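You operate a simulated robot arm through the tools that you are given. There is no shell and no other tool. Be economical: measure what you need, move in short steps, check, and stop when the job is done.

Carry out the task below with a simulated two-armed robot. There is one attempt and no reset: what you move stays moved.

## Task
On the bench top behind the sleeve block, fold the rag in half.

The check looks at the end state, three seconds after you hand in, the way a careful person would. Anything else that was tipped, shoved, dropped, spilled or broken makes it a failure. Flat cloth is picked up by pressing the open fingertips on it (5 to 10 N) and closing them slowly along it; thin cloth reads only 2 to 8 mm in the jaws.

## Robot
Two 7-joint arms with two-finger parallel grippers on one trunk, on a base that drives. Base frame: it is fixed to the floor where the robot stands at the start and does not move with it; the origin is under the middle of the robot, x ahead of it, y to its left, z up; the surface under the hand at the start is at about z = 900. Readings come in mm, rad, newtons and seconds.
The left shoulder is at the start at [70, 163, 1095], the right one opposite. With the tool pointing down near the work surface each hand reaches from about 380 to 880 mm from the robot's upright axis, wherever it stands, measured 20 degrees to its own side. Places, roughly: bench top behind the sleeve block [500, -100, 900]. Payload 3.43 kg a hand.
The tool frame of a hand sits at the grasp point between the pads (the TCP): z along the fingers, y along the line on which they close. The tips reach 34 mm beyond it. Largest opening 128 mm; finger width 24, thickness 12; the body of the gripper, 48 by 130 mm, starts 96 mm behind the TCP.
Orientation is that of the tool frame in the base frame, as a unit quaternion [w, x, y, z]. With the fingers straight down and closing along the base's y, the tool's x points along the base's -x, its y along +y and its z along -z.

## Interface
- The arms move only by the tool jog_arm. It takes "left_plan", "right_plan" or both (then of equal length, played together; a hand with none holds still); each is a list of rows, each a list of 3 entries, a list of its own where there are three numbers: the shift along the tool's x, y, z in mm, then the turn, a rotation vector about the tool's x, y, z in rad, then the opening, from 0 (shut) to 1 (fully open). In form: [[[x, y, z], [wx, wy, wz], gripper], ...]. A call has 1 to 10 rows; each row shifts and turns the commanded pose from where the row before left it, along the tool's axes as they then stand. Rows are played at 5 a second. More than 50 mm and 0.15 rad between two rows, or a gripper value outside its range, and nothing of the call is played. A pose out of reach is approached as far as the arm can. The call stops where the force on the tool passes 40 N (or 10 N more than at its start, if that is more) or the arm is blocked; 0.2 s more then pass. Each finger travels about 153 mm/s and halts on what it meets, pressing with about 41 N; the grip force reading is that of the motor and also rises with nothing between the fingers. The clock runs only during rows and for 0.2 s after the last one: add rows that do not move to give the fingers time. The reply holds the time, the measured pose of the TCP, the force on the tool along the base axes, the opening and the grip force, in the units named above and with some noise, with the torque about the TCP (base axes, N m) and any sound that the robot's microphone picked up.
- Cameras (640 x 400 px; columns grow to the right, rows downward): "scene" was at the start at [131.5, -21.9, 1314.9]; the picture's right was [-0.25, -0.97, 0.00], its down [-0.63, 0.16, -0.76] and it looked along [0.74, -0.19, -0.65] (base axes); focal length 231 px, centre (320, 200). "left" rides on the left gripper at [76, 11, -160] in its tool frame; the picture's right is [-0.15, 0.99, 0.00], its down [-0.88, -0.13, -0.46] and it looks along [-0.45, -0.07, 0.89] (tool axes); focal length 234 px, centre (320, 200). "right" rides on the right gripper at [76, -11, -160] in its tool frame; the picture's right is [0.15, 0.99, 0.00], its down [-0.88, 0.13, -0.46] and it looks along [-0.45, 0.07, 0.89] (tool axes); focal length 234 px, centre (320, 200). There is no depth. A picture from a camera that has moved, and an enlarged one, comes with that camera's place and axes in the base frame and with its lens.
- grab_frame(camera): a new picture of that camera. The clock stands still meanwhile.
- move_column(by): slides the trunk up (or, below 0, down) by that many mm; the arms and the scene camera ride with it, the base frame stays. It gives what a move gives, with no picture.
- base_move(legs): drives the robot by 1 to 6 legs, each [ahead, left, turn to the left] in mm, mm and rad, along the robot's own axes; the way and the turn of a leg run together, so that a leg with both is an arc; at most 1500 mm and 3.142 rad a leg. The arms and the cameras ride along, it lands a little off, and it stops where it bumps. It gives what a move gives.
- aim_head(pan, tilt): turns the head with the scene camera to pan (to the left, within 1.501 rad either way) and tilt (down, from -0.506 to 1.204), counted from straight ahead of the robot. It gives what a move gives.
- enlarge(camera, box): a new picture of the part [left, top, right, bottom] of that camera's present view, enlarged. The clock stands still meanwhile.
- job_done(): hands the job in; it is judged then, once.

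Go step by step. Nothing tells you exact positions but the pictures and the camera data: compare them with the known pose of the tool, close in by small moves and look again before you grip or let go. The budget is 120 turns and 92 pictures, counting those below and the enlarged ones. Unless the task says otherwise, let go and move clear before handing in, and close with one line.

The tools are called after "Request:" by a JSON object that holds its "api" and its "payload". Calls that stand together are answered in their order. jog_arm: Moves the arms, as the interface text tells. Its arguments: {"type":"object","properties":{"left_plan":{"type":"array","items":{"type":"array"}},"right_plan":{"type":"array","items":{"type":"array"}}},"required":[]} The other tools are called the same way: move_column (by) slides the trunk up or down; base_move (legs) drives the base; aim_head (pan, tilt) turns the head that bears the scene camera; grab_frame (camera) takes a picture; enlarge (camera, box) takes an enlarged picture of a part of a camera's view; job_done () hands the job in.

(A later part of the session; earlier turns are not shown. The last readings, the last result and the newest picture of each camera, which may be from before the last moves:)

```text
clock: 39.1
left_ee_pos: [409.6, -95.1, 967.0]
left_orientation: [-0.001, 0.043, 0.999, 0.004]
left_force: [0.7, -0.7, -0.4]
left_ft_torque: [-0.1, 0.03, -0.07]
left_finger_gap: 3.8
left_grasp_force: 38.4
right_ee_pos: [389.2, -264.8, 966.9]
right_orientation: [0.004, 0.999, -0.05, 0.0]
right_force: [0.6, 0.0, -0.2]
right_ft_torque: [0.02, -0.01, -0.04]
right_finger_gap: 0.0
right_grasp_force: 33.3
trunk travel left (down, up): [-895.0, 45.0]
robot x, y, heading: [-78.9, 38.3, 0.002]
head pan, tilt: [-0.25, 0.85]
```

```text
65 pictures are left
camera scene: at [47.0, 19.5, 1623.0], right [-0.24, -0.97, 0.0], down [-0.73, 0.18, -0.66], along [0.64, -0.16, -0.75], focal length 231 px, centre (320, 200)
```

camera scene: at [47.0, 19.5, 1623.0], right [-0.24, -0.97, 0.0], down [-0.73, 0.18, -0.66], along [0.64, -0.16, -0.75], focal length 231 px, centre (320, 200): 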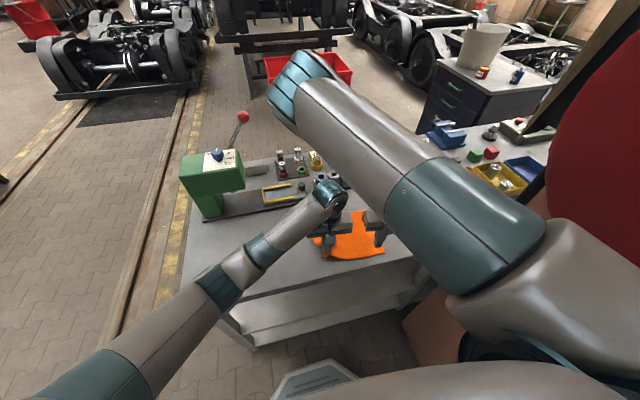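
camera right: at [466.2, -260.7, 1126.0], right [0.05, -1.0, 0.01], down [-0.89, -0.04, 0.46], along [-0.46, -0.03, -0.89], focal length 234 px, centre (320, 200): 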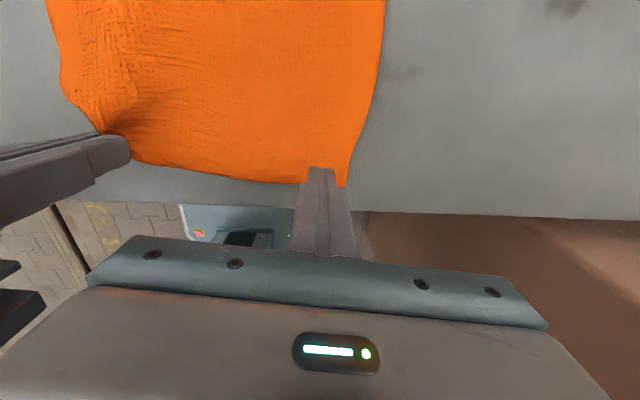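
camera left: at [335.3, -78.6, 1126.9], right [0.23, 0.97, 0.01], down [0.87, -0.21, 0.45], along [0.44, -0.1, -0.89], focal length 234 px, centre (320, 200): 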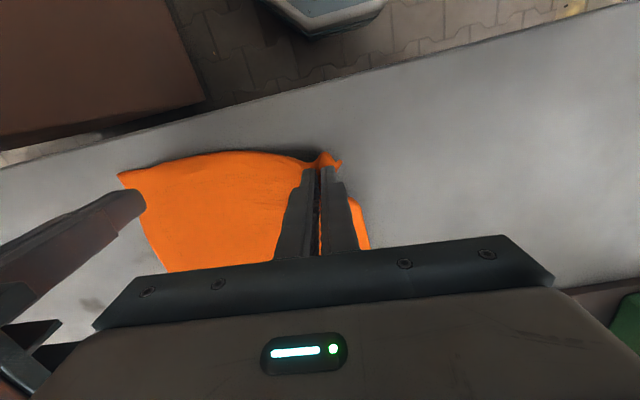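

The left grip holds (3.8 mm) but the right slipped off (0 mm). I lower the left back to the bench while holding, reopen the right and re-press it a bit harder, a few mm further inward.

Request:
{"api": "jog_arm", "payload": {"left_plan": [[[0, 0, 9], [0, 0, 0], 0.0], [[0, 0, 9], [0, 0, 0], 0.0], [[0, 0, 8], [0, 0, 0], 0.0], [[0, 0, 0], [0, 0, 0], 0.0], [[0, 0, 0], [0, 0, 0], 0.0]], "right_plan": [[[0, -7, 0], [0, 0, 0], 0.31], [[0, 0, 0], [0, 0, 0], 0.31], [[0, 0, 14], [0, 0, 0], 0.31], [[0, 0, 13], [0, 0, 0], 0.31], [[0, 0, 0], [0, 0, 0], 0.31]]}}

Request:
{"api": "jog_arm", "payload": {"right_plan": [[[0, 0, 2.2], [0, 0, 0], 0.31], [[0, 0, 0], [0, 0, 0], 0.31]]}}

Request:
{"api": "enlarge", "payload": {"camera": "right", "box": [120, 60, 440, 260]}}

```text
clock: 40.4
left_ee_pos: [407.9, -95.7, 940.8]
left_orientation: [0.0, 0.044, 0.999, 0.005]
left_force: [-0.7, -0.3, 1.4]
left_ft_torque: [-0.06, 0.06, -0.07]
left_finger_gap: 3.4
left_grasp_force: 37.6
right_ee_pos: [389.7, -257.7, 940.3]
right_orientation: [0.005, 0.999, -0.051, 0.001]
right_force: [0.1, 0.2, 1.0]
right_ft_torque: [0.03, 0.0, 0.01]
right_finger_gap: 39.7
right_grasp_force: 0.1
trunk travel left (down, up): [-895.0, 45.0]
robot x, y, heading: [-76.3, 36.2, 0.004]
head pan, tilt: [-0.25, 0.85]
```

```text
clock: 41.0
left_ee_pos: [407.9, -94.9, 942.0]
left_orientation: [0.0, 0.043, 0.999, 0.004]
left_force: [0.4, 0.2, 0.2]
left_ft_torque: [-0.03, 0.01, -0.06]
left_finger_gap: 3.7
left_grasp_force: 38.3
right_ee_pos: [390.7, -257.1, 937.9]
right_orientation: [0.005, 0.999, -0.05, 0.001]
right_force: [0.3, 0.0, 7.9]
right_ft_torque: [0.07, -0.02, 0.04]
right_finger_gap: 39.5
right_grasp_force: 0.0
trunk travel left (down, up): [-895.0, 45.0]
robot x, y, heading: [-78.5, 35.6, -0.002]
head pan, tilt: [-0.25, 0.85]
```

```text
2.00 times, centred on (280, 160) of right
camera zoom: at [466.9, -252.5, 1097.5], right [0.05, -1.0, 0.01], down [-0.89, -0.04, 0.46], along [-0.45, -0.03, -0.89], focal length 468 px, centre (400, 280)
```

zoom: 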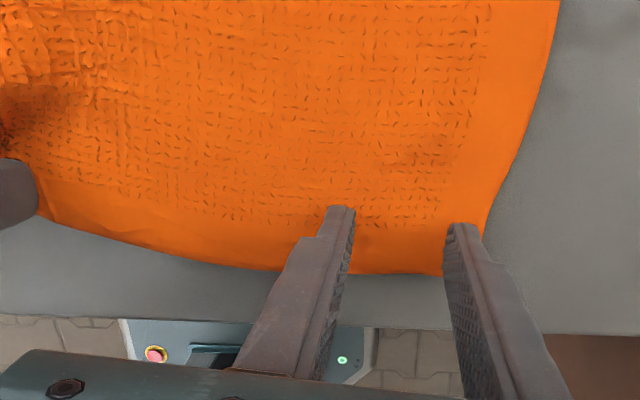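

The placement looks right. I press to about 13 N, as the left did when it succeeded, and close slowly.

Request:
{"api": "jog_arm", "payload": {"right_plan": [[[0, -3, 0.6], [0, 0, 0], 0.31], [[0, 0, 0], [0, 0, 0], 0.31]]}}

Request:
{"api": "jog_arm", "payload": {"right_plan": [[[0, 0, 0], [0, 0, 0], 0.28], [[0, 0, 0], [0, 0, 0], 0.25], [[0, 0, 0], [0, 0, 0], 0.22], [[0, 0, 0], [0, 0, 0], 0.19], [[0, 0, 0], [0, 0, 0], 0.16], [[0, 0, 0], [0, 0, 0], 0.13], [[0, 0, 0], [0, 0, 0], 0.1]]}}

Request:
{"api": "enlarge", "payload": {"camera": "right", "box": [120, 60, 440, 260]}}

```text
clock: 41.5
left_ee_pos: [409.0, -95.8, 941.5]
left_orientation: [0.0, 0.044, 0.999, 0.004]
left_force: [-0.3, 0.0, 0.2]
left_ft_torque: [-0.02, 0.04, -0.05]
left_finger_gap: 3.5
left_grasp_force: 38.1
right_ee_pos: [390.0, -254.8, 936.6]
right_orientation: [0.004, 0.999, -0.051, 0.001]
right_force: [0.5, -3.0, 9.9]
right_ft_torque: [0.02, -0.01, 0.0]
right_finger_gap: 39.2
right_grasp_force: 0.1
trunk travel left (down, up): [-895.0, 45.0]
robot x, y, heading: [-78.8, 40.6, 0.005]
head pan, tilt: [-0.25, 0.85]
```

```text
clock: 43.1
left_ee_pos: [408.4, -95.1, 941.7]
left_orientation: [0.0, 0.044, 0.999, 0.005]
left_force: [-0.4, 0.2, -0.3]
left_ft_torque: [-0.07, -0.01, -0.05]
left_finger_gap: 3.6
left_grasp_force: 38.4
right_ee_pos: [389.8, -254.1, 938.0]
right_orientation: [0.005, 0.999, -0.05, 0.001]
right_force: [-0.2, -0.2, 12.7]
right_ft_torque: [0.01, 0.03, 0.01]
right_finger_gap: 12.3
right_grasp_force: 0.1
trunk travel left (down, up): [-895.0, 45.0]
robot x, y, heading: [-77.7, 38.2, -0.0]
head pan, tilt: [-0.25, 0.85]
```

```text
2.00 times, centred on (280, 160) of right
camera zoom: at [466.6, -249.3, 1097.1], right [0.05, -1.0, 0.01], down [-0.89, -0.04, 0.46], along [-0.45, -0.03, -0.89], focal length 468 px, centre (400, 280)
```

zoom: 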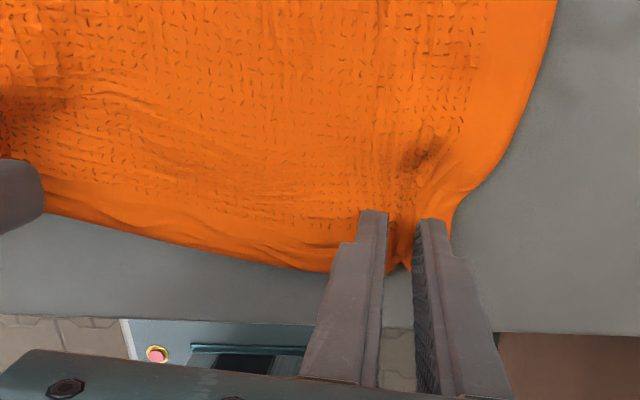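

The cloth now buckles between the right fingers. I close it fully and lift both slightly to check.

Request:
{"api": "jog_arm", "payload": {"right_plan": [[[0, 0, 0], [0, 0, 0], 0.08], [[0, 0, 0], [0, 0, 0], 0.06], [[0, 0, 0], [0, 0, 0], 0.04], [[0, 0, 0], [0, 0, 0], 0.02], [[0, 0, 0], [0, 0, 0], 0.0], [[0, 0, 0], [0, 0, 0], 0.0], [[0, 0, 0], [0, 0, 0], 0.0]]}}

Request:
{"api": "jog_arm", "payload": {"left_plan": [[[0, 0, -10], [0, 0, 0], 0.0], [[0, 0, -10], [0, 0, 0], 0.0], [[0, 0, -10], [0, 0, 0], 0.0], [[0, 0, 0], [0, 0, 0], 0.0]], "right_plan": [[[0, 0, -10], [0, 0, 0], 0.0], [[0, 0, -10], [0, 0, 0], 0.0], [[0, 0, -10], [0, 0, 0], 0.0], [[0, 0, 0], [0, 0, 0], 0.0]]}}

Request:
{"api": "grab_frame", "payload": {"camera": "left"}}

Request:
{"api": "grab_frame", "payload": {"camera": "right"}}

```text
clock: 44.8
left_ee_pos: [408.4, -95.1, 941.2]
left_orientation: [0.0, 0.044, 0.999, 0.004]
left_force: [0.0, -0.9, 0.7]
left_ft_torque: [-0.11, -0.02, 0.0]
left_finger_gap: 3.5
left_grasp_force: 38.0
right_ee_pos: [390.4, -254.5, 938.0]
right_orientation: [0.004, 0.999, -0.051, 0.0]
right_force: [0.9, 2.2, 12.4]
right_ft_torque: [0.07, -0.05, -0.03]
right_finger_gap: 3.3
right_grasp_force: 37.9
trunk travel left (down, up): [-895.0, 45.0]
robot x, y, heading: [-80.6, 40.8, -0.002]
head pan, tilt: [-0.25, 0.85]
```

```text
clock: 45.8
left_ee_pos: [409.6, -95.4, 969.8]
left_orientation: [0.0, 0.043, 0.999, 0.004]
left_force: [-0.8, 0.3, 0.2]
left_ft_torque: [-0.04, 0.04, 0.01]
left_finger_gap: 3.5
left_grasp_force: 37.9
right_ee_pos: [391.0, -255.2, 967.8]
right_orientation: [0.004, 0.999, -0.05, 0.0]
right_force: [0.6, 0.7, 0.4]
right_ft_torque: [0.01, 0.04, -0.03]
right_finger_gap: 3.4
right_grasp_force: 37.7
trunk travel left (down, up): [-895.0, 45.0]
robot x, y, heading: [-80.0, 38.9, 0.005]
head pan, tilt: [-0.25, 0.85]
```

```text
62 pictures are left
camera left: at [334.8, -79.2, 1131.4], right [0.23, 0.97, 0.01], down [0.87, -0.21, 0.45], along [0.44, -0.1, -0.89], focal length 234 px, centre (320, 200)
```

left: 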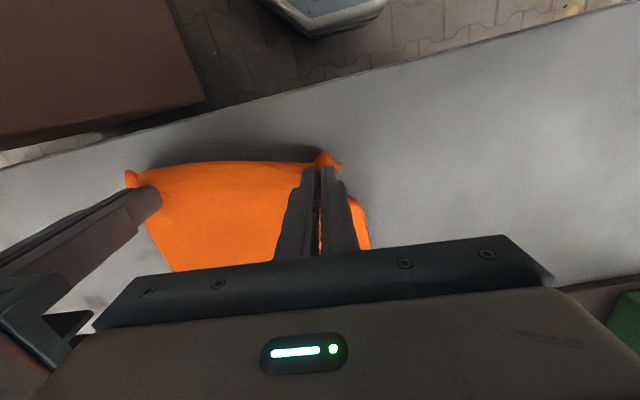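

```text
61 pictures are left
camera right: at [467.3, -251.4, 1126.8], right [0.05, -1.0, 0.01], down [-0.89, -0.04, 0.46], along [-0.46, -0.03, -0.89], focal length 234 px, centre (320, 200)
```

right: 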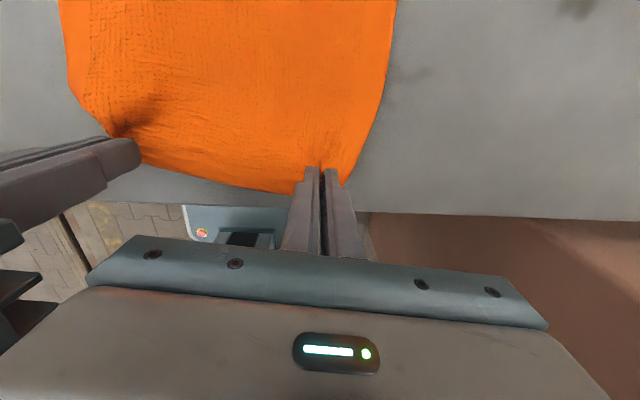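

Both hands hold the near edge (3.5 mm each). I carry it in an arc toward the far edge, tilting the fingers gradually so the edge turns over; first half now.

Request:
{"api": "jog_arm", "payload": {"left_plan": [[[-10, 0, -17.9], [0, 0.06, 0], 0.0], [[-17.1, 0, -17], [0, 0.06, 0], 0.0], [[-21.7, 0, -12.3], [0, 0.06, 0], 0.0], [[-24, 0, -8], [0, 0.06, 0], 0.0], [[-25.3, 0, -5.7], [0, 0.06, 0], 0.0]], "right_plan": [[[10, 0, -17.9], [0, -0.06, 0], 0.0], [[17.1, 0, -17], [0, -0.06, 0], 0.0], [[21.7, 0, -12.3], [0, -0.06, 0], 0.0], [[24, 0, -8], [0, -0.06, 0], 0.0], [[25.3, 0, -5.7], [0, -0.06, 0], 0.0]]}}

Request:
{"api": "grab_frame", "payload": {"camera": "scene"}}

Request:
{"api": "grab_frame", "payload": {"camera": "left"}}

Request:
{"api": "grab_frame", "payload": {"camera": "right"}}

```text
clock: 47.0
left_ee_pos: [511.6, -106.2, 1015.6]
left_orientation: [-0.151, 0.043, 0.988, 0.011]
left_force: [0.5, -0.2, 0.8]
left_ft_torque: [-0.01, 0.04, -0.04]
left_finger_gap: 3.5
left_grasp_force: 38.1
right_ee_pos: [493.0, -265.5, 1011.1]
right_orientation: [-0.004, 0.987, -0.051, -0.15]
right_force: [0.3, -0.5, 0.3]
right_ft_torque: [0.02, 0.02, -0.02]
right_finger_gap: 2.9
right_grasp_force: 38.3
trunk travel left (down, up): [-895.0, 45.0]
robot x, y, heading: [-80.7, 38.2, -0.001]
head pan, tilt: [-0.25, 0.85]
```

```text
60 pictures are left
camera scene: at [49.3, 17.7, 1622.8], right [-0.24, -0.97, 0.0], down [-0.73, 0.18, -0.66], along [0.64, -0.16, -0.75], focal length 231 px, centre (320, 200)
```

scene: 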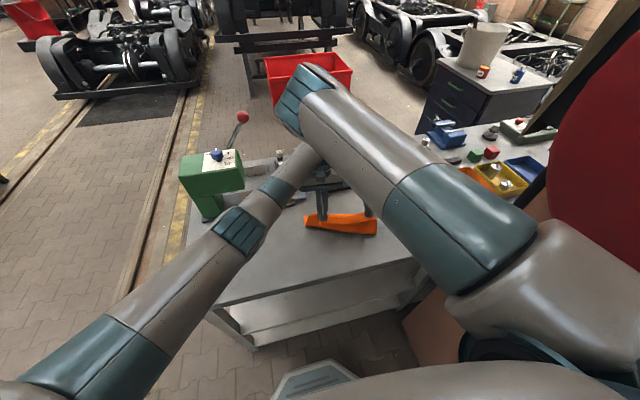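

```text
59 pictures are left
camera left: at [488.7, -94.5, 1191.0], right [0.23, 0.97, -0.03], down [0.96, -0.22, 0.17], along [0.16, -0.07, -0.98], focal length 234 px, centre (320, 200)
```

left: 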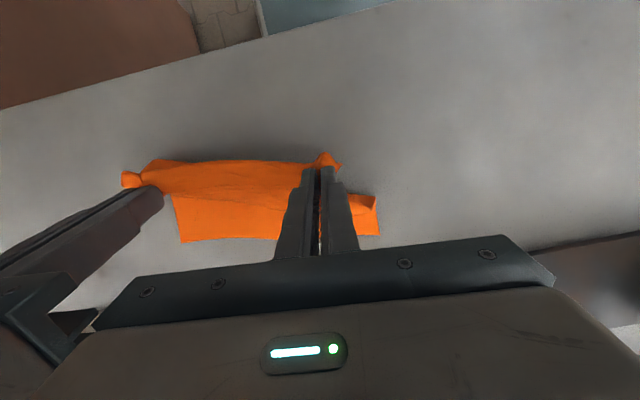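

```text
58 pictures are left
camera right: at [613.7, -265.7, 1140.9], right [0.04, -1.0, -0.04], down [-0.71, -0.05, 0.7], along [-0.7, 0.0, -0.72], focal length 234 px, centre (320, 200)
```

right: 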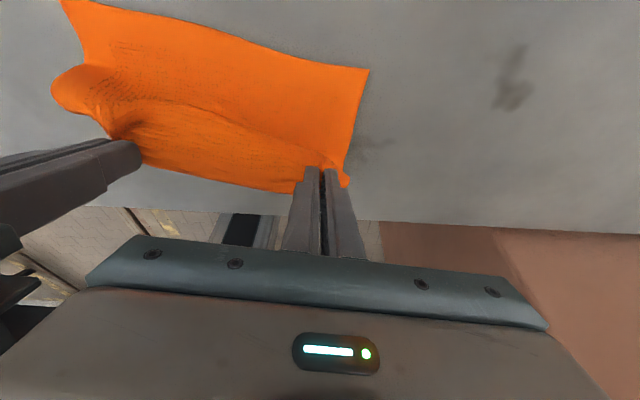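

The fold is forming well; the far edge has drifted slightly to about A(597,-50), B(550,-307). I finish the arc, corrected for that, ending about 20 mm above the bench.

Request:
{"api": "jog_arm", "payload": {"left_plan": [[[-23.7, 3.1, -1.4], [0, 0.06, 0], 0.0], [[-23.5, 3.1, 2.7], [0, 0.06, 0], 0.0], [[-21.9, 3.1, 7.5], [0, 0.06, 0], 0.0], [[-17.7, 3.1, 10], [0, 0.06, 0], 0.0], [[-12.7, 3.1, 7.6], [0, 0.06, 0], 0.0]], "right_plan": [[[21.7, -3, -0.8], [0, -0.06, 0], 0.0], [[21.6, -3, 3.4], [0, -0.06, 0], 0.0], [[20.1, -3, 8.3], [0, -0.06, 0], 0.0], [[16.8, -3, 10.5], [0, -0.06, 0], 0.0], [[11.8, -3, 8.1], [0, -0.06, 0], 0.0]]}}

Request:
{"api": "grab_frame", "payload": {"camera": "scene"}}

Request:
{"api": "grab_frame", "payload": {"camera": "left"}}

Request:
{"api": "grab_frame", "payload": {"camera": "right"}}

```text
clock: 48.1
left_ee_pos: [525.6, -20.4, 982.4]
left_orientation: [-0.282, 0.04, 0.958, 0.019]
left_force: [-0.6, -0.7, -0.3]
left_ft_torque: [0.02, 0.0, -0.03]
left_finger_gap: 3.3
left_grasp_force: 38.4
left hand out of reach, approached as far as the arm can: row 2, 3, 4, 5
right_ee_pos: [562.6, -261.3, 948.4]
right_orientation: [-0.011, 0.954, -0.05, -0.297]
right_force: [0.4, -0.6, 0.7]
right_ft_torque: [0.03, 0.01, -0.05]
right_finger_gap: 0.0
right_grasp_force: 33.0
trunk travel left (down, up): [-895.0, 45.0]
robot x, y, heading: [-75.8, 38.9, -0.0]
head pan, tilt: [-0.25, 0.85]
```

```text
57 pictures are left
camera scene: at [47.1, 15.2, 1623.1], right [-0.24, -0.97, 0.0], down [-0.73, 0.19, -0.66], along [0.64, -0.16, -0.75], focal length 231 px, centre (320, 200)
```

scene: 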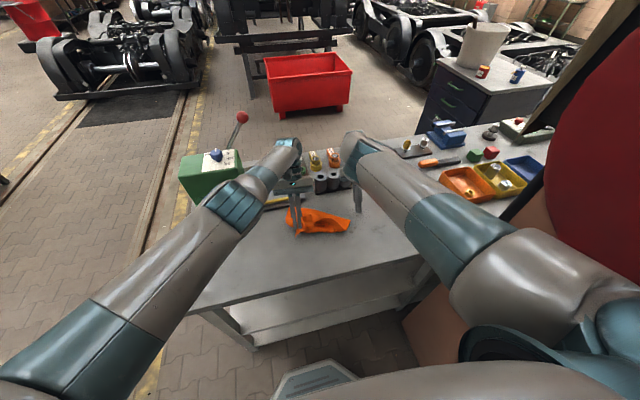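

```text
56 pictures are left
camera left: at [549.7, -14.1, 1159.5], right [0.21, 0.98, -0.07], down [0.97, -0.21, -0.09], along [-0.11, -0.05, -0.99], focal length 234 px, centre (320, 200)
```

left: 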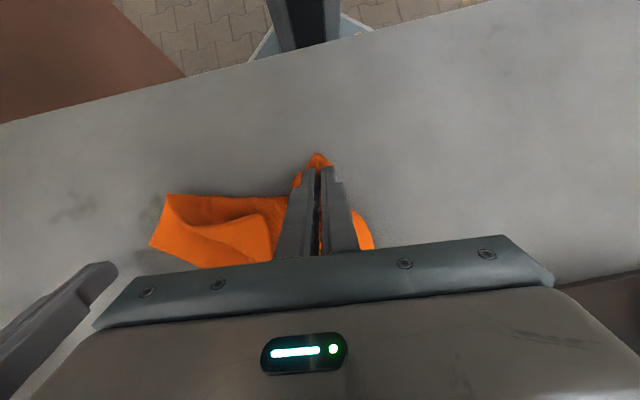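

```text
55 pictures are left
camera right: at [717.1, -265.8, 1037.8], right [0.02, -1.0, -0.08], down [-0.48, -0.07, 0.88], along [-0.88, 0.02, -0.48], focal length 234 px, centre (320, 200)
```

right: 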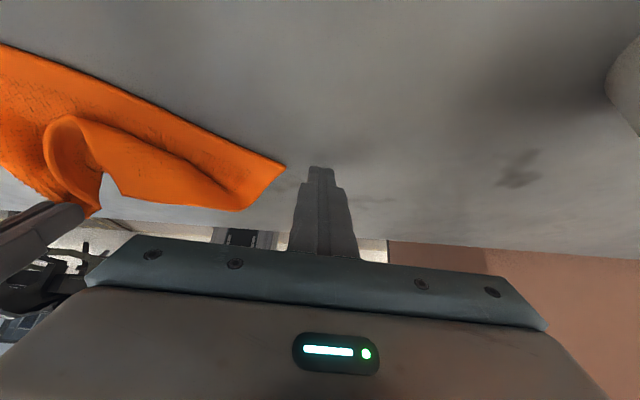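

The left arm ran into a joint limit from the tilt, swung left and dragged the rag, and the right lost its grip. Nothing else is touched. I clear the right hand upward and untilt it, and swing the left corner back toward the near side without tilt to re-spread the rag.

Request:
{"api": "jog_arm", "payload": {"right_plan": [[[-22.5, 0, -33], [0, 0, 0], 0.0], [[-22.5, 0, -33], [0, 0, 0], 0.0], [[0, 20, 0], [0, 0.15, 0], 0.31], [[0, 20, 0], [0, 0.15, 0], 0.31], [[0, 20, 0], [0, 0.15, 0], 0.31], [[0, 20, 0], [0, 0.15, 0], 0.31]]}}

Request:
{"api": "jog_arm", "payload": {"left_plan": [[[15, 0, -10], [0, -0.095, 0], 0.0], [[15, 0, -10], [0, -0.095, 0], 0.0], [[15, 0, -8], [0, -0.095, 0], 0.0], [[15, 0, 0], [0, -0.095, 0], 0.0], [[15, 0, 0], [0, -0.095, 0], 0.0], [[15, 0, 0], [0, -0.095, 0], 0.0], [[0, 0, 0], [0, 0, 0], 0.0]]}}

Request:
{"api": "grab_frame", "payload": {"camera": "scene"}}

Request:
{"api": "grab_frame", "payload": {"camera": "left"}}

Request:
{"api": "grab_frame", "payload": {"camera": "right"}}

```text
clock: 49.5
left_ee_pos: [525.6, -17.9, 984.4]
left_orientation: [-0.281, 0.039, 0.959, 0.016]
left_force: [-0.3, 0.6, 0.2]
left_ft_torque: [0.0, 0.01, -0.03]
left_finger_gap: 3.5
left_grasp_force: 37.9
right_ee_pos: [555.9, -339.3, 1031.0]
right_orientation: [0.005, 0.999, -0.05, 0.002]
right_force: [-0.2, 0.2, -0.8]
right_ft_torque: [-0.02, 0.02, 0.02]
right_finger_gap: 39.8
right_grasp_force: 0.1
trunk travel left (down, up): [-895.0, 45.0]
robot x, y, heading: [-77.8, 41.5, 0.006]
head pan, tilt: [-0.25, 0.85]
```

```text
clock: 51.1
left_ee_pos: [457.4, -15.2, 1039.6]
left_orientation: [-0.016, 0.042, 0.999, 0.004]
left_force: [0.0, -0.7, -0.5]
left_ft_torque: [-0.07, 0.02, -0.02]
left_finger_gap: 3.6
left_grasp_force: 38.2
right_ee_pos: [556.3, -338.8, 1031.4]
right_orientation: [0.005, 0.999, -0.051, 0.0]
right_force: [1.3, 0.6, 0.4]
right_ft_torque: [-0.03, 0.02, 0.06]
right_finger_gap: 39.7
right_grasp_force: 0.0
trunk travel left (down, up): [-895.0, 45.0]
robot x, y, heading: [-78.8, 40.7, -0.003]
head pan, tilt: [-0.25, 0.85]
```

```text
54 pictures are left
camera scene: at [47.1, 19.6, 1623.1], right [-0.24, -0.97, 0.0], down [-0.73, 0.18, -0.66], along [0.64, -0.16, -0.75], focal length 231 px, centre (320, 200)
```

scene: 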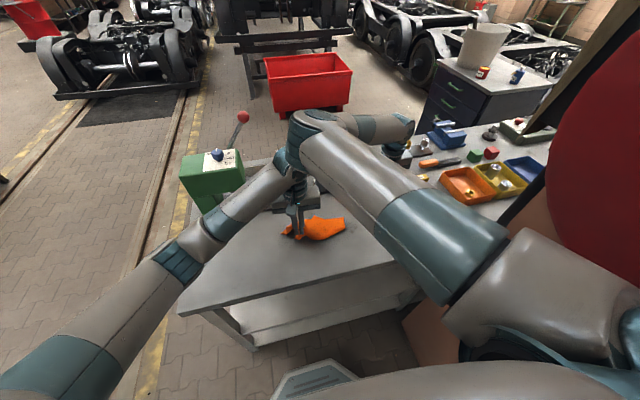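

```text
53 pictures are left
camera left: at [387.0, 0.6, 1202.1], right [0.23, 0.97, 0.0], down [0.88, -0.21, 0.43], along [0.42, -0.1, -0.9], focal length 234 px, centre (320, 200)
```

left: 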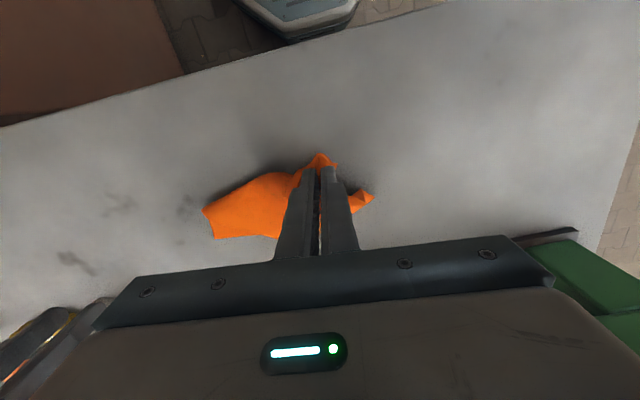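

```text
52 pictures are left
camera right: at [633.1, -333.4, 1190.5], right [0.05, -1.0, 0.01], down [-0.89, -0.04, 0.46], along [-0.46, -0.03, -0.89], focal length 234 px, centre (320, 200)
```

right: 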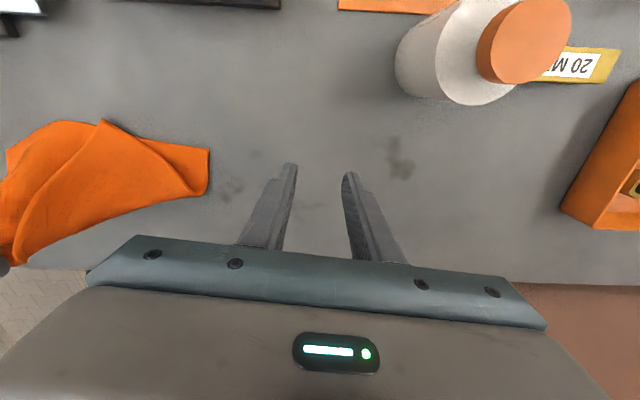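

The rag is half bunched, hanging from the left hand. I lay the left corner down toward the near-left to open it and look again.

Request:
{"api": "jog_arm", "payload": {"left_plan": [[[15, 5, 10], [0, 0, 0], 0.0], [[15, 5, 15], [0, 0, 0], 0.0], [[15, 5, 20], [0, 0, 0], 0.0], [[15, 5, 20], [0, 0, 0], 0.0], [[0, 0, 20], [0, 0, 0], 0.0], [[0, 0, 0], [0, 0, 0], 0.0]], "right_plan": [[[0, 0, -30], [0, 0, 0], 0.31], [[0, 0, -20], [0, 0, 0], 0.31], [[0, 0, 0], [0, 0, 0], 0.31], [[0, 0, 0], [0, 0, 0], 0.31], [[0, 0, 0], [0, 0, 0], 0.31], [[0, 0, 0], [0, 0, 0], 0.31]]}}

Request:
{"api": "grab_frame", "payload": {"camera": "scene"}}

Request:
{"api": "grab_frame", "payload": {"camera": "right"}}

Request:
{"api": "grab_frame", "payload": {"camera": "left"}}

```text
clock: 52.5
left_ee_pos: [395.8, 11.6, 954.0]
left_orientation: [-0.016, 0.043, 0.999, 0.005]
left_force: [0.4, 0.3, 0.0]
left_ft_torque: [-0.03, 0.01, 0.02]
left_finger_gap: 3.2
left_grasp_force: 38.3
right_ee_pos: [555.5, -338.2, 1081.2]
right_orientation: [0.004, 0.999, -0.051, -0.001]
right_force: [0.5, 0.2, -0.2]
right_ft_torque: [-0.03, -0.04, -0.01]
right_finger_gap: 39.7
right_grasp_force: 0.0
trunk travel left (down, up): [-895.0, 45.0]
robot x, y, heading: [-80.3, 37.8, 0.0]
head pan, tilt: [-0.25, 0.85]
```

```text
51 pictures are left
camera scene: at [47.0, 19.3, 1623.1], right [-0.24, -0.97, 0.0], down [-0.73, 0.18, -0.66], along [0.64, -0.16, -0.75], focal length 231 px, centre (320, 200)
```

scene: 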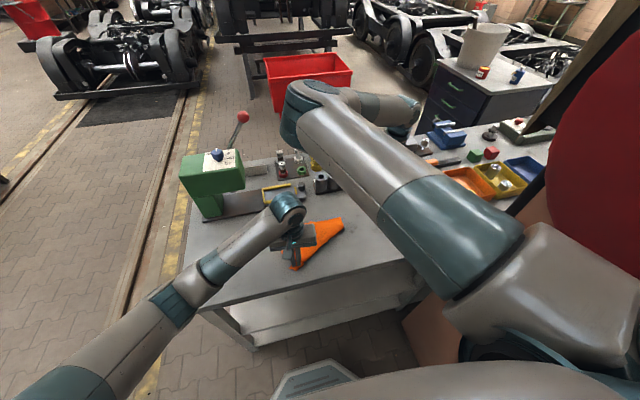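

```text
50 pictures are left
camera right: at [632.4, -333.1, 1240.5], right [0.05, -1.0, 0.01], down [-0.89, -0.04, 0.46], along [-0.46, -0.03, -0.89], focal length 234 px, centre (320, 200)
```

right: 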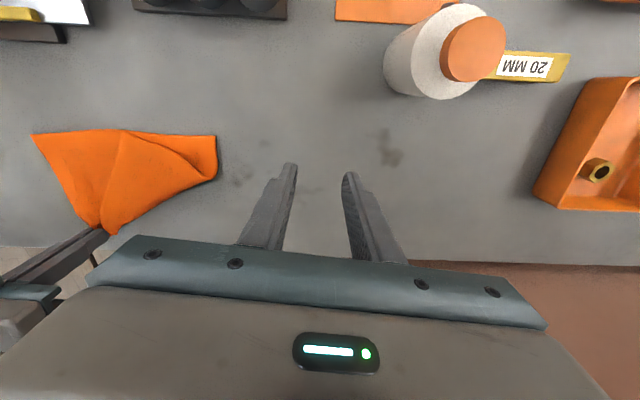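

```text
49 pictures are left
camera left: at [326.5, 27.2, 1118.3], right [0.23, 0.97, 0.0], down [0.88, -0.21, 0.43], along [0.42, -0.1, -0.9], focal length 234 px, centre (320, 200)
```

left: 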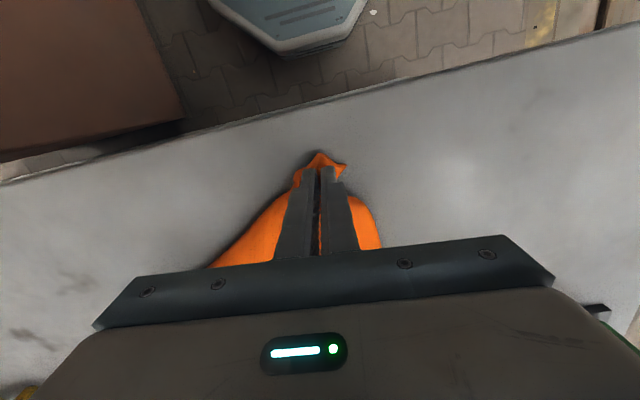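

The far edge A–B is laid straight again; the right-near part (corner C) is still folded. A closer look.

Request:
{"api": "enlarge", "payload": {"camera": "right", "box": [20, 110, 244, 250]}}

Request:
{"api": "enlarge", "payload": {"camera": "scene", "box": [260, 190, 388, 270]}}

```text
2.86 times, centred on (132, 180) of right
camera zoom: at [632.4, -333.1, 1240.5], right [0.05, -1.0, 0.01], down [-0.89, -0.04, 0.46], along [-0.46, -0.03, -0.89], focal length 669 px, centre (857, 257)
```

zoom: 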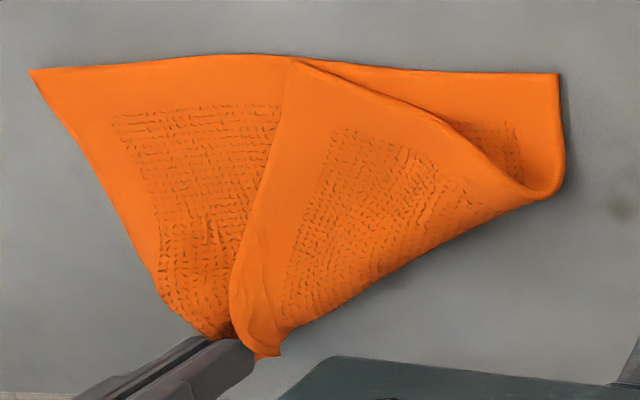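

```text
5.00 times, centred on (324, 230) of scene
camera zoom: at [47.0, 19.3, 1623.1], right [-0.24, -0.97, 0.0], down [-0.73, 0.18, -0.66], along [0.64, -0.16, -0.75], focal length 1153 px, centre (300, 50)
```

zoom: 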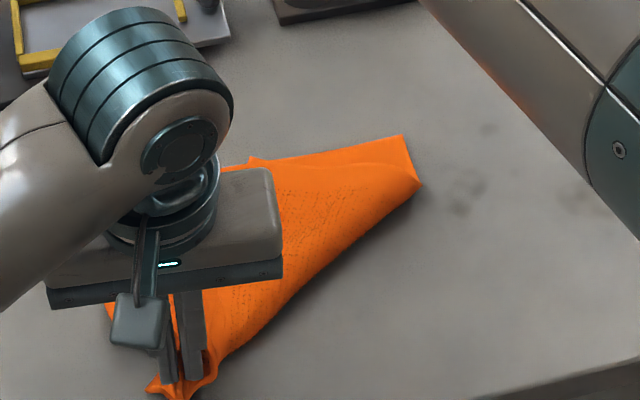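

Corner C lies folded over on top near (554,-62), by the middle of the far edge. I move the right hand above it, yawed to suit, to pick it up and unfold it.

Request:
{"api": "jog_arm", "payload": {"right_plan": [[[-6.1, -37.7, 0], [0, 0, 0], 0.25], [[-6.1, -37.7, 0], [0, 0, 0], 0.25], [[-6.1, -37.7, 0], [0, 0, 0], 0.25], [[-6.1, -37.7, 0], [0, 0, 0], 0.25], [[-6.1, -37.7, 0], [0, 0, 0], 0.25], [[-6.1, -37.7, 20], [0, 0, 0], 0.25], [[-6.1, -37.7, 20], [0, 0, 0], 0.25], [[0, 0, 20], [0, 0, -0.15], 0.25], [[0, 0, 20], [0, 0, -0.15], 0.25], [[0, 0, 0], [0, 0, -0.15], 0.25]]}}

Request:
{"api": "grab_frame", "payload": {"camera": "right"}}

Request:
{"api": "grab_frame", "payload": {"camera": "scene"}}

```text
clock: 54.8
left_ee_pos: [395.4, 11.6, 955.7]
left_orientation: [-0.015, 0.044, 0.999, 0.005]
left_force: [1.0, 0.2, -0.5]
left_ft_torque: [-0.01, 0.05, -0.01]
left_finger_gap: 3.4
left_grasp_force: 37.6
right_ee_pos: [599.5, -177.1, 987.2]
right_orientation: [0.003, 0.985, 0.174, 0.0]
right_force: [-1.0, 0.4, 0.2]
right_ft_torque: [-0.06, -0.01, 0.0]
right_finger_gap: 31.8
right_grasp_force: 0.1
right hand out of reach, approached as far as the arm can: row 4, 5, 6, 7
trunk travel left (down, up): [-895.0, 45.0]
robot x, y, heading: [-81.0, 43.6, -0.002]
head pan, tilt: [-0.25, 0.85]
```

```text
46 pictures are left
camera right: at [666.8, -139.7, 1146.6], right [0.48, -0.88, 0.01], down [-0.78, -0.42, 0.46], along [-0.4, -0.23, -0.89], focal length 234 px, centre (320, 200)
```

right: 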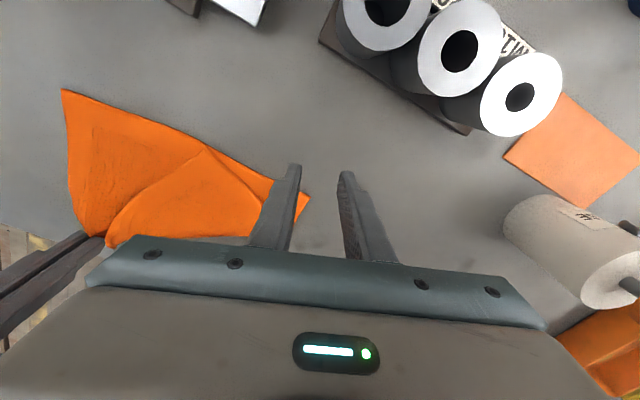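

```text
45 pictures are left
camera scene: at [46.5, 20.0, 1623.1], right [-0.24, -0.97, 0.0], down [-0.73, 0.18, -0.66], along [0.64, -0.16, -0.75], focal length 231 px, centre (320, 200)
```

scene: 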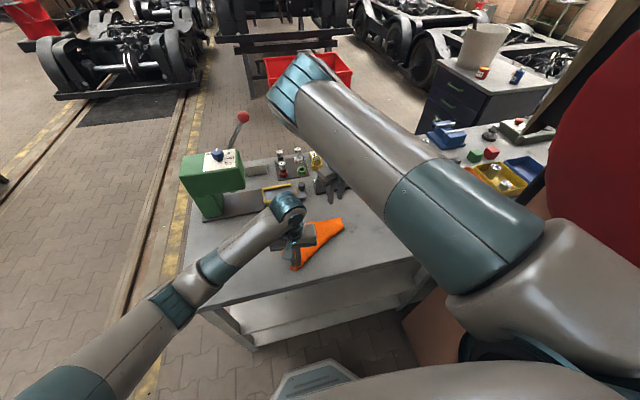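

The right arm can't reach that far across. I'll bring it back right, and use the left hand for corner C instead: release D gently, lift, and move over C.

Request:
{"api": "jog_arm", "payload": {"left_plan": [[[0, 0, 6], [0, 0, 0], 0.0], [[0, 0, 5], [0, 0, 0], 0.05], [[0, 0, 0], [0, 0, 0], 0.15], [[0, 0, 0], [0, 0, 0], 0.25], [[0, 0, -20], [0, 0, 0], 0.25], [[0, 0, -30], [0, 0, 0], 0.25], [[0, 0, -30], [0, 0, 0], 0.25], [[0, 0, 0], [0, 0, 0], 0.25], [[0, 0, 0], [0, 0, 0], 0.25], [[0, 0, 0], [0, 0, 0], 0.25]], "right_plan": [[[0, 0, -18], [0, 0, 0], 0.31], [[0, 0, -18], [0, 0, 0], 0.31], [[0, 0, -18], [0, 0, 0], 0.31], [[-21, 25, 0], [0, 0, 0], 0.31], [[-21, 25, 0], [0, 0, 0], 0.31], [[-21, 25, 0], [0, 0, 0], 0.31], [[-21, 25, 0], [0, 0, 0], 0.31], [[0, 0, 0], [0, 0, 0.15], 0.31], [[0, 0, 0], [0, 0, 0.15], 0.31], [[0, 0, 0], [0, 0, 0.15], 0.31]]}}

Request:
{"api": "grab_frame", "payload": {"camera": "left"}}

Request:
{"api": "grab_frame", "payload": {"camera": "right"}}

```text
clock: 57.0
left_ee_pos: [396.1, 9.5, 1025.2]
left_orientation: [-0.015, 0.044, 0.999, 0.005]
left_force: [0.5, -0.1, -0.1]
left_ft_torque: [0.03, 0.01, -0.07]
left_finger_gap: 32.1
left_grasp_force: 0.1
right_ee_pos: [554.3, -300.2, 1042.7]
right_orientation: [0.003, 0.999, -0.052, -0.001]
right_force: [0.4, 1.0, 0.7]
right_ft_torque: [-0.01, -0.02, -0.02]
right_finger_gap: 39.8
right_grasp_force: 0.1
trunk travel left (down, up): [-895.0, 45.0]
robot x, y, heading: [-79.8, 40.8, -0.001]
head pan, tilt: [-0.25, 0.85]
```

```text
44 pictures are left
camera left: at [327.5, 25.9, 1188.0], right [0.23, 0.97, 0.0], down [0.88, -0.21, 0.43], along [0.42, -0.1, -0.9], focal length 234 px, centre (320, 200)
```

left: 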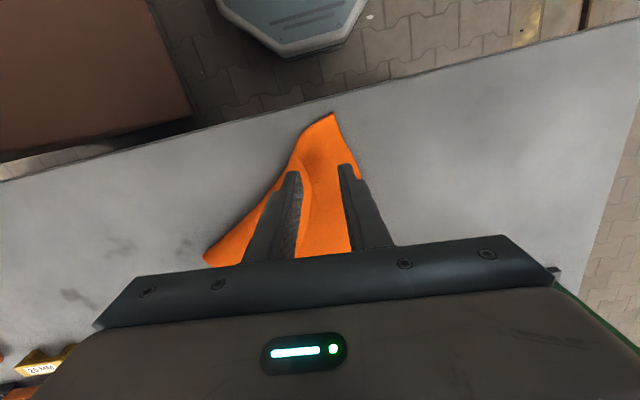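

```text
43 pictures are left
camera right: at [631.2, -296.0, 1202.5], right [0.04, -1.0, 0.01], down [-0.89, -0.03, 0.46], along [-0.46, -0.03, -0.89], focal length 234 px, centre (320, 200)
```

right: 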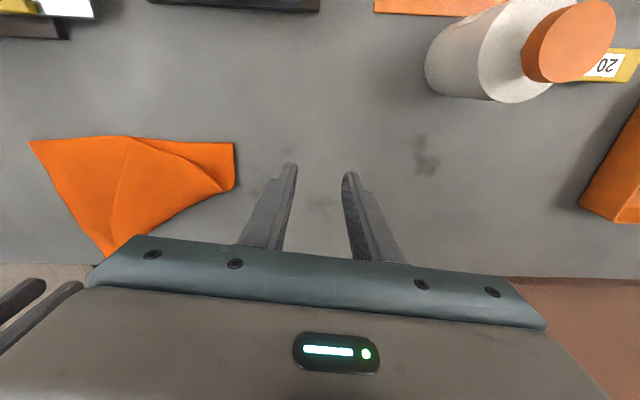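

After release D opened nicely, at about (356,32). Now the left hand goes over corner C near (554,-63).

Request:
{"api": "jog_arm", "payload": {"left_plan": [[[-37.6, -17.1, 6], [0, -0.03, 0], 0.25], [[-37.6, -17.1, 6], [0, 0, 0], 0.25], [[-37.6, -17.1, 6], [0, 0, 0], 0.25], [[-37.6, -17.1, 6], [0, 0, 0], 0.25], [[0, 0, 0], [0, 0, -0.15], 0.25], [[0, 0, 0], [0, 0, -0.15], 0.25], [[0, 0, 0], [0, 0, -0.15], 0.25], [[0, 0, 0], [0, 0, -0.15], 0.25], [[0, 0, 0], [0, 0, 0], 0.25]]}}

Request:
{"api": "grab_frame", "payload": {"camera": "left"}}

Request:
{"api": "enlarge", "payload": {"camera": "right", "box": [0, 50, 320, 250]}}

```text
clock: 59.0
left_ee_pos: [540.9, -68.4, 999.9]
left_orientation: [0.0, -0.255, 0.967, 0.004]
left_force: [-0.1, 0.2, -0.1]
left_ft_torque: [0.0, -0.01, 0.01]
left_finger_gap: 31.9
left_grasp_force: 0.0
right_ee_pos: [554.9, -300.3, 1043.9]
right_orientation: [0.005, 0.999, -0.05, 0.001]
right_force: [-0.2, 0.5, 0.0]
right_ft_torque: [-0.02, 0.01, -0.02]
right_finger_gap: 39.9
right_grasp_force: 0.0
trunk travel left (down, up): [-895.0, 45.0]
robot x, y, heading: [-78.3, 38.8, 0.008]
head pan, tilt: [-0.25, 0.85]
```

```text
42 pictures are left
camera left: at [470.1, -97.7, 1160.2], right [-0.36, 0.93, 0.01], down [0.83, 0.32, 0.46], along [0.42, 0.17, -0.89], focal length 234 px, centre (320, 200)
```

left: 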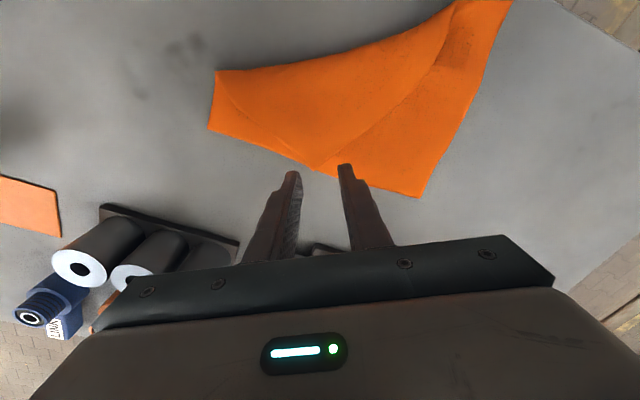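

```text
2.00 times, centred on (160, 150) of right
camera zoom: at [631.3, -294.8, 1202.7], right [0.05, -1.0, 0.01], down [-0.89, -0.04, 0.46], along [-0.46, -0.03, -0.89], focal length 468 px, centre (640, 300)
```

zoom: 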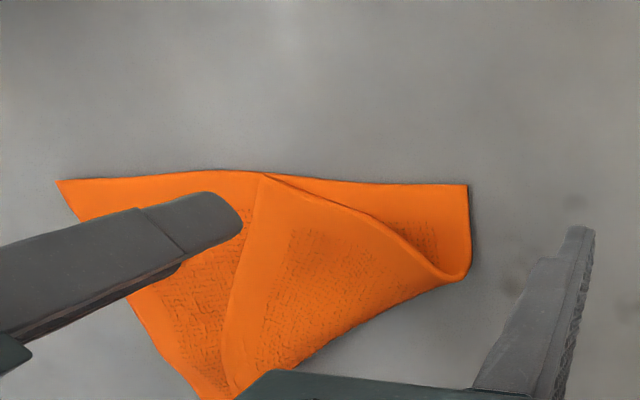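

C is confirmed at (555,-60). I shift the left hand further into the flap with a narrower opening and descend.

Request:
{"api": "jog_arm", "payload": {"left_plan": [[[9.9, -1.3, 0], [0, 0, 0], 0.2], [[0, 0, 20], [0, 0, 0], 0.2], [[0, 0, 20], [0, 0, 0], 0.2], [[0, 0, 14], [0, 0, 0], 0.2], [[0, 0, 0], [0, 0, 0], 0.2]]}}

Request:
{"api": "jog_arm", "payload": {"left_plan": [[[0, 0, 2], [0, 0, 0], 0.2], [[0, 0, 2], [0, 0, 0], 0.2], [[0, 0, 0], [0, 0, 0], 0.2]]}}

Request:
{"api": "enlarge", "payload": {"camera": "left", "box": [160, 60, 480, 260]}}

```text
clock: 60.1
left_ee_pos: [532.3, -74.3, 944.1]
left_orientation: [0.001, -0.254, 0.967, 0.004]
left_force: [0.8, 0.5, 0.6]
left_ft_torque: [-0.03, -0.04, 0.01]
left_finger_gap: 25.5
left_grasp_force: 0.0
right_ee_pos: [553.5, -299.7, 1042.4]
right_orientation: [0.005, 0.999, -0.051, 0.0]
right_force: [-0.6, 0.1, -0.4]
right_ft_torque: [0.01, -0.01, 0.01]
right_finger_gap: 39.8
right_grasp_force: 0.0
trunk travel left (down, up): [-895.0, 45.0]
robot x, y, heading: [-76.4, 40.7, 0.003]
head pan, tilt: [-0.25, 0.85]
```

```text
clock: 61.0
left_ee_pos: [532.9, -72.6, 941.1]
left_orientation: [0.002, -0.253, 0.967, 0.005]
left_force: [-0.5, 0.5, 5.0]
left_ft_torque: [-0.01, 0.04, 0.03]
left_finger_gap: 25.5
left_grasp_force: 0.1
right_ee_pos: [553.6, -299.6, 1043.0]
right_orientation: [0.005, 0.999, -0.051, -0.001]
right_force: [-0.1, 0.2, 0.2]
right_ft_torque: [-0.01, 0.01, -0.02]
right_finger_gap: 39.5
right_grasp_force: 0.1
trunk travel left (down, up): [-895.0, 45.0]
robot x, y, heading: [-78.4, 42.1, -0.0]
head pan, tilt: [-0.25, 0.85]
```

```text
2.00 times, centred on (320, 160) of left
camera zoom: at [461.6, -102.5, 1101.2], right [-0.36, 0.93, 0.01], down [0.83, 0.31, 0.46], along [0.43, 0.17, -0.89], focal length 468 px, centre (320, 280)
```

zoom: 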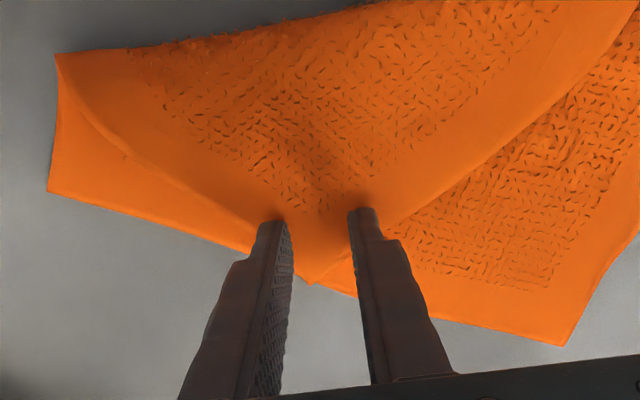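

Both fingertips are on the flap at 5 N. Closing slowly.

Request:
{"api": "jog_arm", "payload": {"left_plan": [[[0, 0, 0.5], [0, 0, 0], 0.18], [[0, 0, 0], [0, 0, 0], 0.155], [[0, 0, 0], [0, 0, 0], 0.13], [[0, 0, 0], [0, 0, 0], 0.105], [[0, 0, 0], [0, 0, 0], 0.08], [[0, 0, 0], [0, 0, 0], 0.055], [[0, 0, 0], [0, 0, 0], 0.03], [[0, 0, 0], [0, 0, 0], 0.0], [[0, 0, 0], [0, 0, 0], 0.0], [[0, 0, 0], [0, 0, 0], 0.0]]}}

Request:
{"api": "jog_arm", "payload": {"left_plan": [[[0, 0, -10], [0, 0, 0], 0.0], [[0, 0, -15], [0, 0, 0], 0.0], [[0, 0, -15], [0, 0, 0], 0.0], [[0, 0, 0], [0, 0, 0], 0.0]]}}

Request:
{"api": "enlarge", "payload": {"camera": "right", "box": [0, 50, 320, 250]}}

```text
clock: 63.1
left_ee_pos: [532.8, -70.8, 940.7]
left_orientation: [0.002, -0.255, 0.967, 0.007]
left_force: [0.9, 0.3, 10.1]
left_ft_torque: [-0.01, 0.01, 0.03]
left_finger_gap: 0.0
left_grasp_force: 32.9
right_ee_pos: [552.8, -299.5, 1043.6]
right_orientation: [0.004, 0.999, -0.05, 0.001]
right_force: [0.1, 0.2, -0.3]
right_ft_torque: [0.04, 0.03, 0.0]
right_finger_gap: 39.7
right_grasp_force: 0.1
trunk travel left (down, up): [-895.0, 45.0]
robot x, y, heading: [-79.4, 40.0, 0.001]
head pan, tilt: [-0.25, 0.85]
```

```text
clock: 64.3
left_ee_pos: [541.7, -45.8, 970.7]
left_orientation: [0.007, -0.266, 0.964, 0.021]
left_force: [0.7, 0.0, 0.1]
left_ft_torque: [0.0, 0.01, 0.0]
left_finger_gap: 0.0
left_grasp_force: 33.2
right_ee_pos: [553.5, -298.9, 1042.9]
right_orientation: [0.004, 0.999, -0.05, 0.0]
right_force: [-0.6, 0.0, -0.7]
right_ft_torque: [-0.02, 0.03, -0.03]
right_finger_gap: 39.8
right_grasp_force: 0.0
trunk travel left (down, up): [-895.0, 45.0]
robot x, y, heading: [-79.6, 38.7, 0.006]
head pan, tilt: [-0.25, 0.85]
stopped in row 4 (left hand): the arm was blocked; the commanded pose is now the measured one
```

```text
2.00 times, centred on (160, 150) of right
camera zoom: at [631.1, -295.1, 1202.7], right [0.05, -1.0, 0.01], down [-0.89, -0.04, 0.46], along [-0.46, -0.03, -0.89], focal length 468 px, centre (640, 300)
```

zoom: 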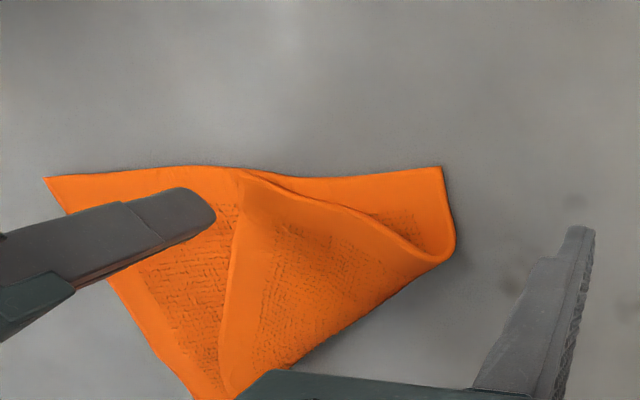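

The pinch slipped off, and the left arm got near a limit with that yaw. I unyaw and raise the left hand, then drive the base 60 mm left so both arms work more comfortably around the rag.

Request:
{"api": "jog_arm", "payload": {"left_plan": [[[0, 0, 0], [0, 0, 0.15], 0.31], [[0, 0, 0], [0, 0, 0.15], 0.31], [[0, 0, 0], [0, 0, 0.15], 0.31], [[0, 0, 0], [0, 0, 0.15], 0.31], [[0, 0, -25], [0, 0, 0], 0.31], [[0, 0, -25], [0, 0, 0], 0.31]]}}

Request:
{"api": "base_move", "payload": {"legs": [[0, 60, 0]]}}

Request:
{"api": "grab_frame", "payload": {"camera": "scene"}}

Request:
{"api": "grab_frame", "payload": {"camera": "left"}}

```text
clock: 65.8
left_ee_pos: [539.7, -49.7, 1019.1]
left_orientation: [-0.002, 0.032, 0.999, 0.02]
left_force: [0.4, 0.4, -0.6]
left_ft_torque: [-0.06, 0.04, -0.02]
left_finger_gap: 39.6
left_grasp_force: 0.0
right_ee_pos: [555.0, -299.4, 1042.8]
right_orientation: [0.004, 0.999, -0.05, 0.0]
right_force: [-0.2, 0.4, 0.0]
right_ft_torque: [0.02, -0.01, 0.03]
right_finger_gap: 39.6
right_grasp_force: 0.1
trunk travel left (down, up): [-895.0, 45.0]
robot x, y, heading: [-83.7, 38.9, 0.001]
head pan, tilt: [-0.25, 0.85]
```

```text
clock: 66.7
left_ee_pos: [539.3, 1.9, 1020.3]
left_orientation: [-0.001, 0.033, 0.999, 0.022]
left_force: [-0.5, -1.0, 0.1]
left_ft_torque: [0.08, -0.02, -0.02]
left_finger_gap: 39.8
left_grasp_force: 0.0
right_ee_pos: [553.6, -247.8, 1041.5]
right_orientation: [0.002, 0.999, -0.053, 0.0]
right_force: [-0.4, -1.6, 0.3]
right_ft_torque: [0.06, 0.03, 0.01]
right_finger_gap: 39.8
right_grasp_force: 0.0
trunk travel left (down, up): [-895.0, 45.0]
robot x, y, heading: [-80.3, 96.8, 0.003]
head pan, tilt: [-0.25, 0.85]
```

```text
38 pictures are left
camera scene: at [46.4, 70.0, 1622.9], right [-0.25, -0.97, -0.01], down [-0.73, 0.19, -0.66], along [0.64, -0.16, -0.75], focal length 231 px, centre (320, 200)
```

scene: 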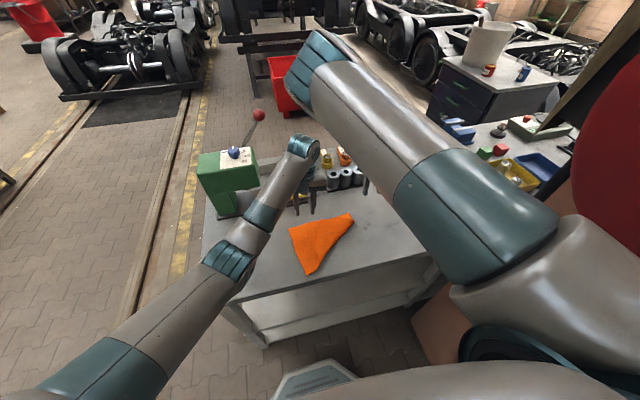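

```text
37 pictures are left
camera left: at [465.1, 10.0, 1181.2], right [0.21, 0.98, 0.04], down [0.87, -0.21, 0.45], along [0.45, -0.06, -0.89], focal length 234 px, centre (320, 200)
```

left: 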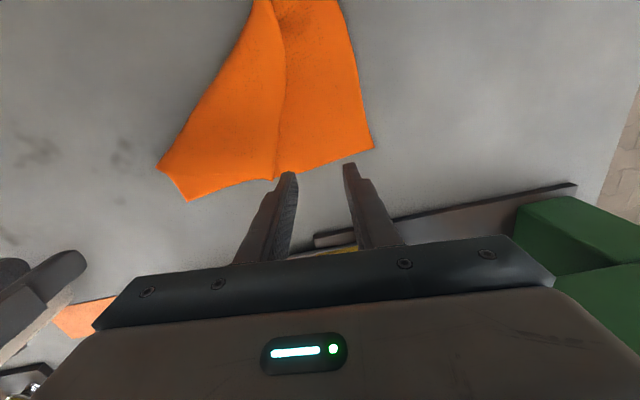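

The far edge is at A(552,69)–B(567,-179) and C lies on top near (560,-57). The right hand is the natural one to unfold C toward the near right, so I retract the left hand and drive another 90 mm left to bring C within its reach.

Request:
{"api": "jog_arm", "payload": {"left_plan": [[[40, 0, -20], [0, 0, 0], 0.31], [[40, 0, -20], [0, 0, 0], 0.31], [[20, 0, -20], [0, 0, 0], 0.31]]}}

Request:
{"api": "base_move", "payload": {"legs": [[0, 95, 0]]}}

```text
clock: 67.5
left_ee_pos: [438.7, 11.1, 1080.3]
left_orientation: [-0.002, 0.033, 0.999, 0.02]
left_force: [0.0, 0.0, -0.2]
left_ft_torque: [-0.01, 0.02, -0.01]
left_finger_gap: 39.6
left_grasp_force: 0.1
right_ee_pos: [553.1, -241.8, 1043.4]
right_orientation: [0.006, 0.999, -0.052, 0.0]
right_force: [0.6, 0.7, -0.4]
right_ft_torque: [-0.05, -0.04, 0.04]
right_finger_gap: 40.1
right_grasp_force: 0.1
trunk travel left (down, up): [-895.0, 45.0]
robot x, y, heading: [-79.8, 99.6, 0.002]
head pan, tilt: [-0.25, 0.85]
```

```text
clock: 68.6
left_ee_pos: [440.0, 98.6, 1082.2]
left_orientation: [-0.001, 0.035, 0.999, 0.021]
left_force: [1.0, -0.2, 0.0]
left_ft_torque: [0.02, 0.02, -0.02]
left_finger_gap: 39.8
left_grasp_force: 0.1
right_ee_pos: [552.3, -153.3, 1041.7]
right_orientation: [0.004, 0.999, -0.053, 0.0]
right_force: [-0.2, -0.3, 0.3]
right_ft_torque: [0.03, 0.03, 0.04]
right_finger_gap: 39.8
right_grasp_force: 0.0
trunk travel left (down, up): [-895.0, 45.0]
robot x, y, heading: [-77.0, 191.2, 0.002]
head pan, tilt: [-0.25, 0.85]
```

Now the right hand goes over C's flap, yawed to match the corner.

Request:
{"api": "jog_arm", "payload": {"right_plan": [[[-9.3, -25.5, 10], [0, 0, 0], 0.31], [[-9.3, -25.5, 10], [0, 0, 0], 0.31], [[-9.3, -25.5, 10], [0, 0, 0], 0.31], [[0, 0, 10], [0, 0, -0.15], 0.31], [[0, 0, 10], [0, 0, -0.15], 0.31], [[0, 0, 7], [0, 0, -0.15], 0.31], [[0, 0, 0], [0, 0, 0], 0.31]]}}

Request:
{"api": "grab_frame", "payload": {"camera": "right"}}

```text
clock: 70.2
left_ee_pos: [438.6, 100.8, 1081.4]
left_orientation: [-0.001, 0.035, 0.999, 0.02]
left_force: [-0.3, -0.7, 1.1]
left_ft_torque: [-0.01, 0.01, 0.01]
left_finger_gap: 39.8
left_grasp_force: 0.0
right_ee_pos: [532.3, -73.4, 985.4]
right_orientation: [0.004, 0.985, 0.171, -0.002]
right_force: [0.3, -1.0, -0.2]
right_ft_torque: [-0.04, 0.0, -0.02]
right_finger_gap: 39.7
right_grasp_force: 0.0
trunk travel left (down, up): [-895.0, 45.0]
robot x, y, heading: [-81.1, 189.9, 0.0]
head pan, tilt: [-0.25, 0.85]
```

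```text
36 pictures are left
camera right: at [600.5, -35.9, 1144.0], right [0.47, -0.88, 0.01], down [-0.78, -0.42, 0.46], along [-0.4, -0.22, -0.89], focal length 234 px, centre (320, 200)
```

right: 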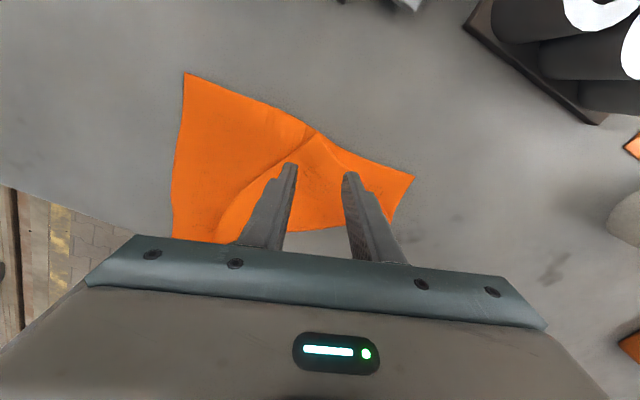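

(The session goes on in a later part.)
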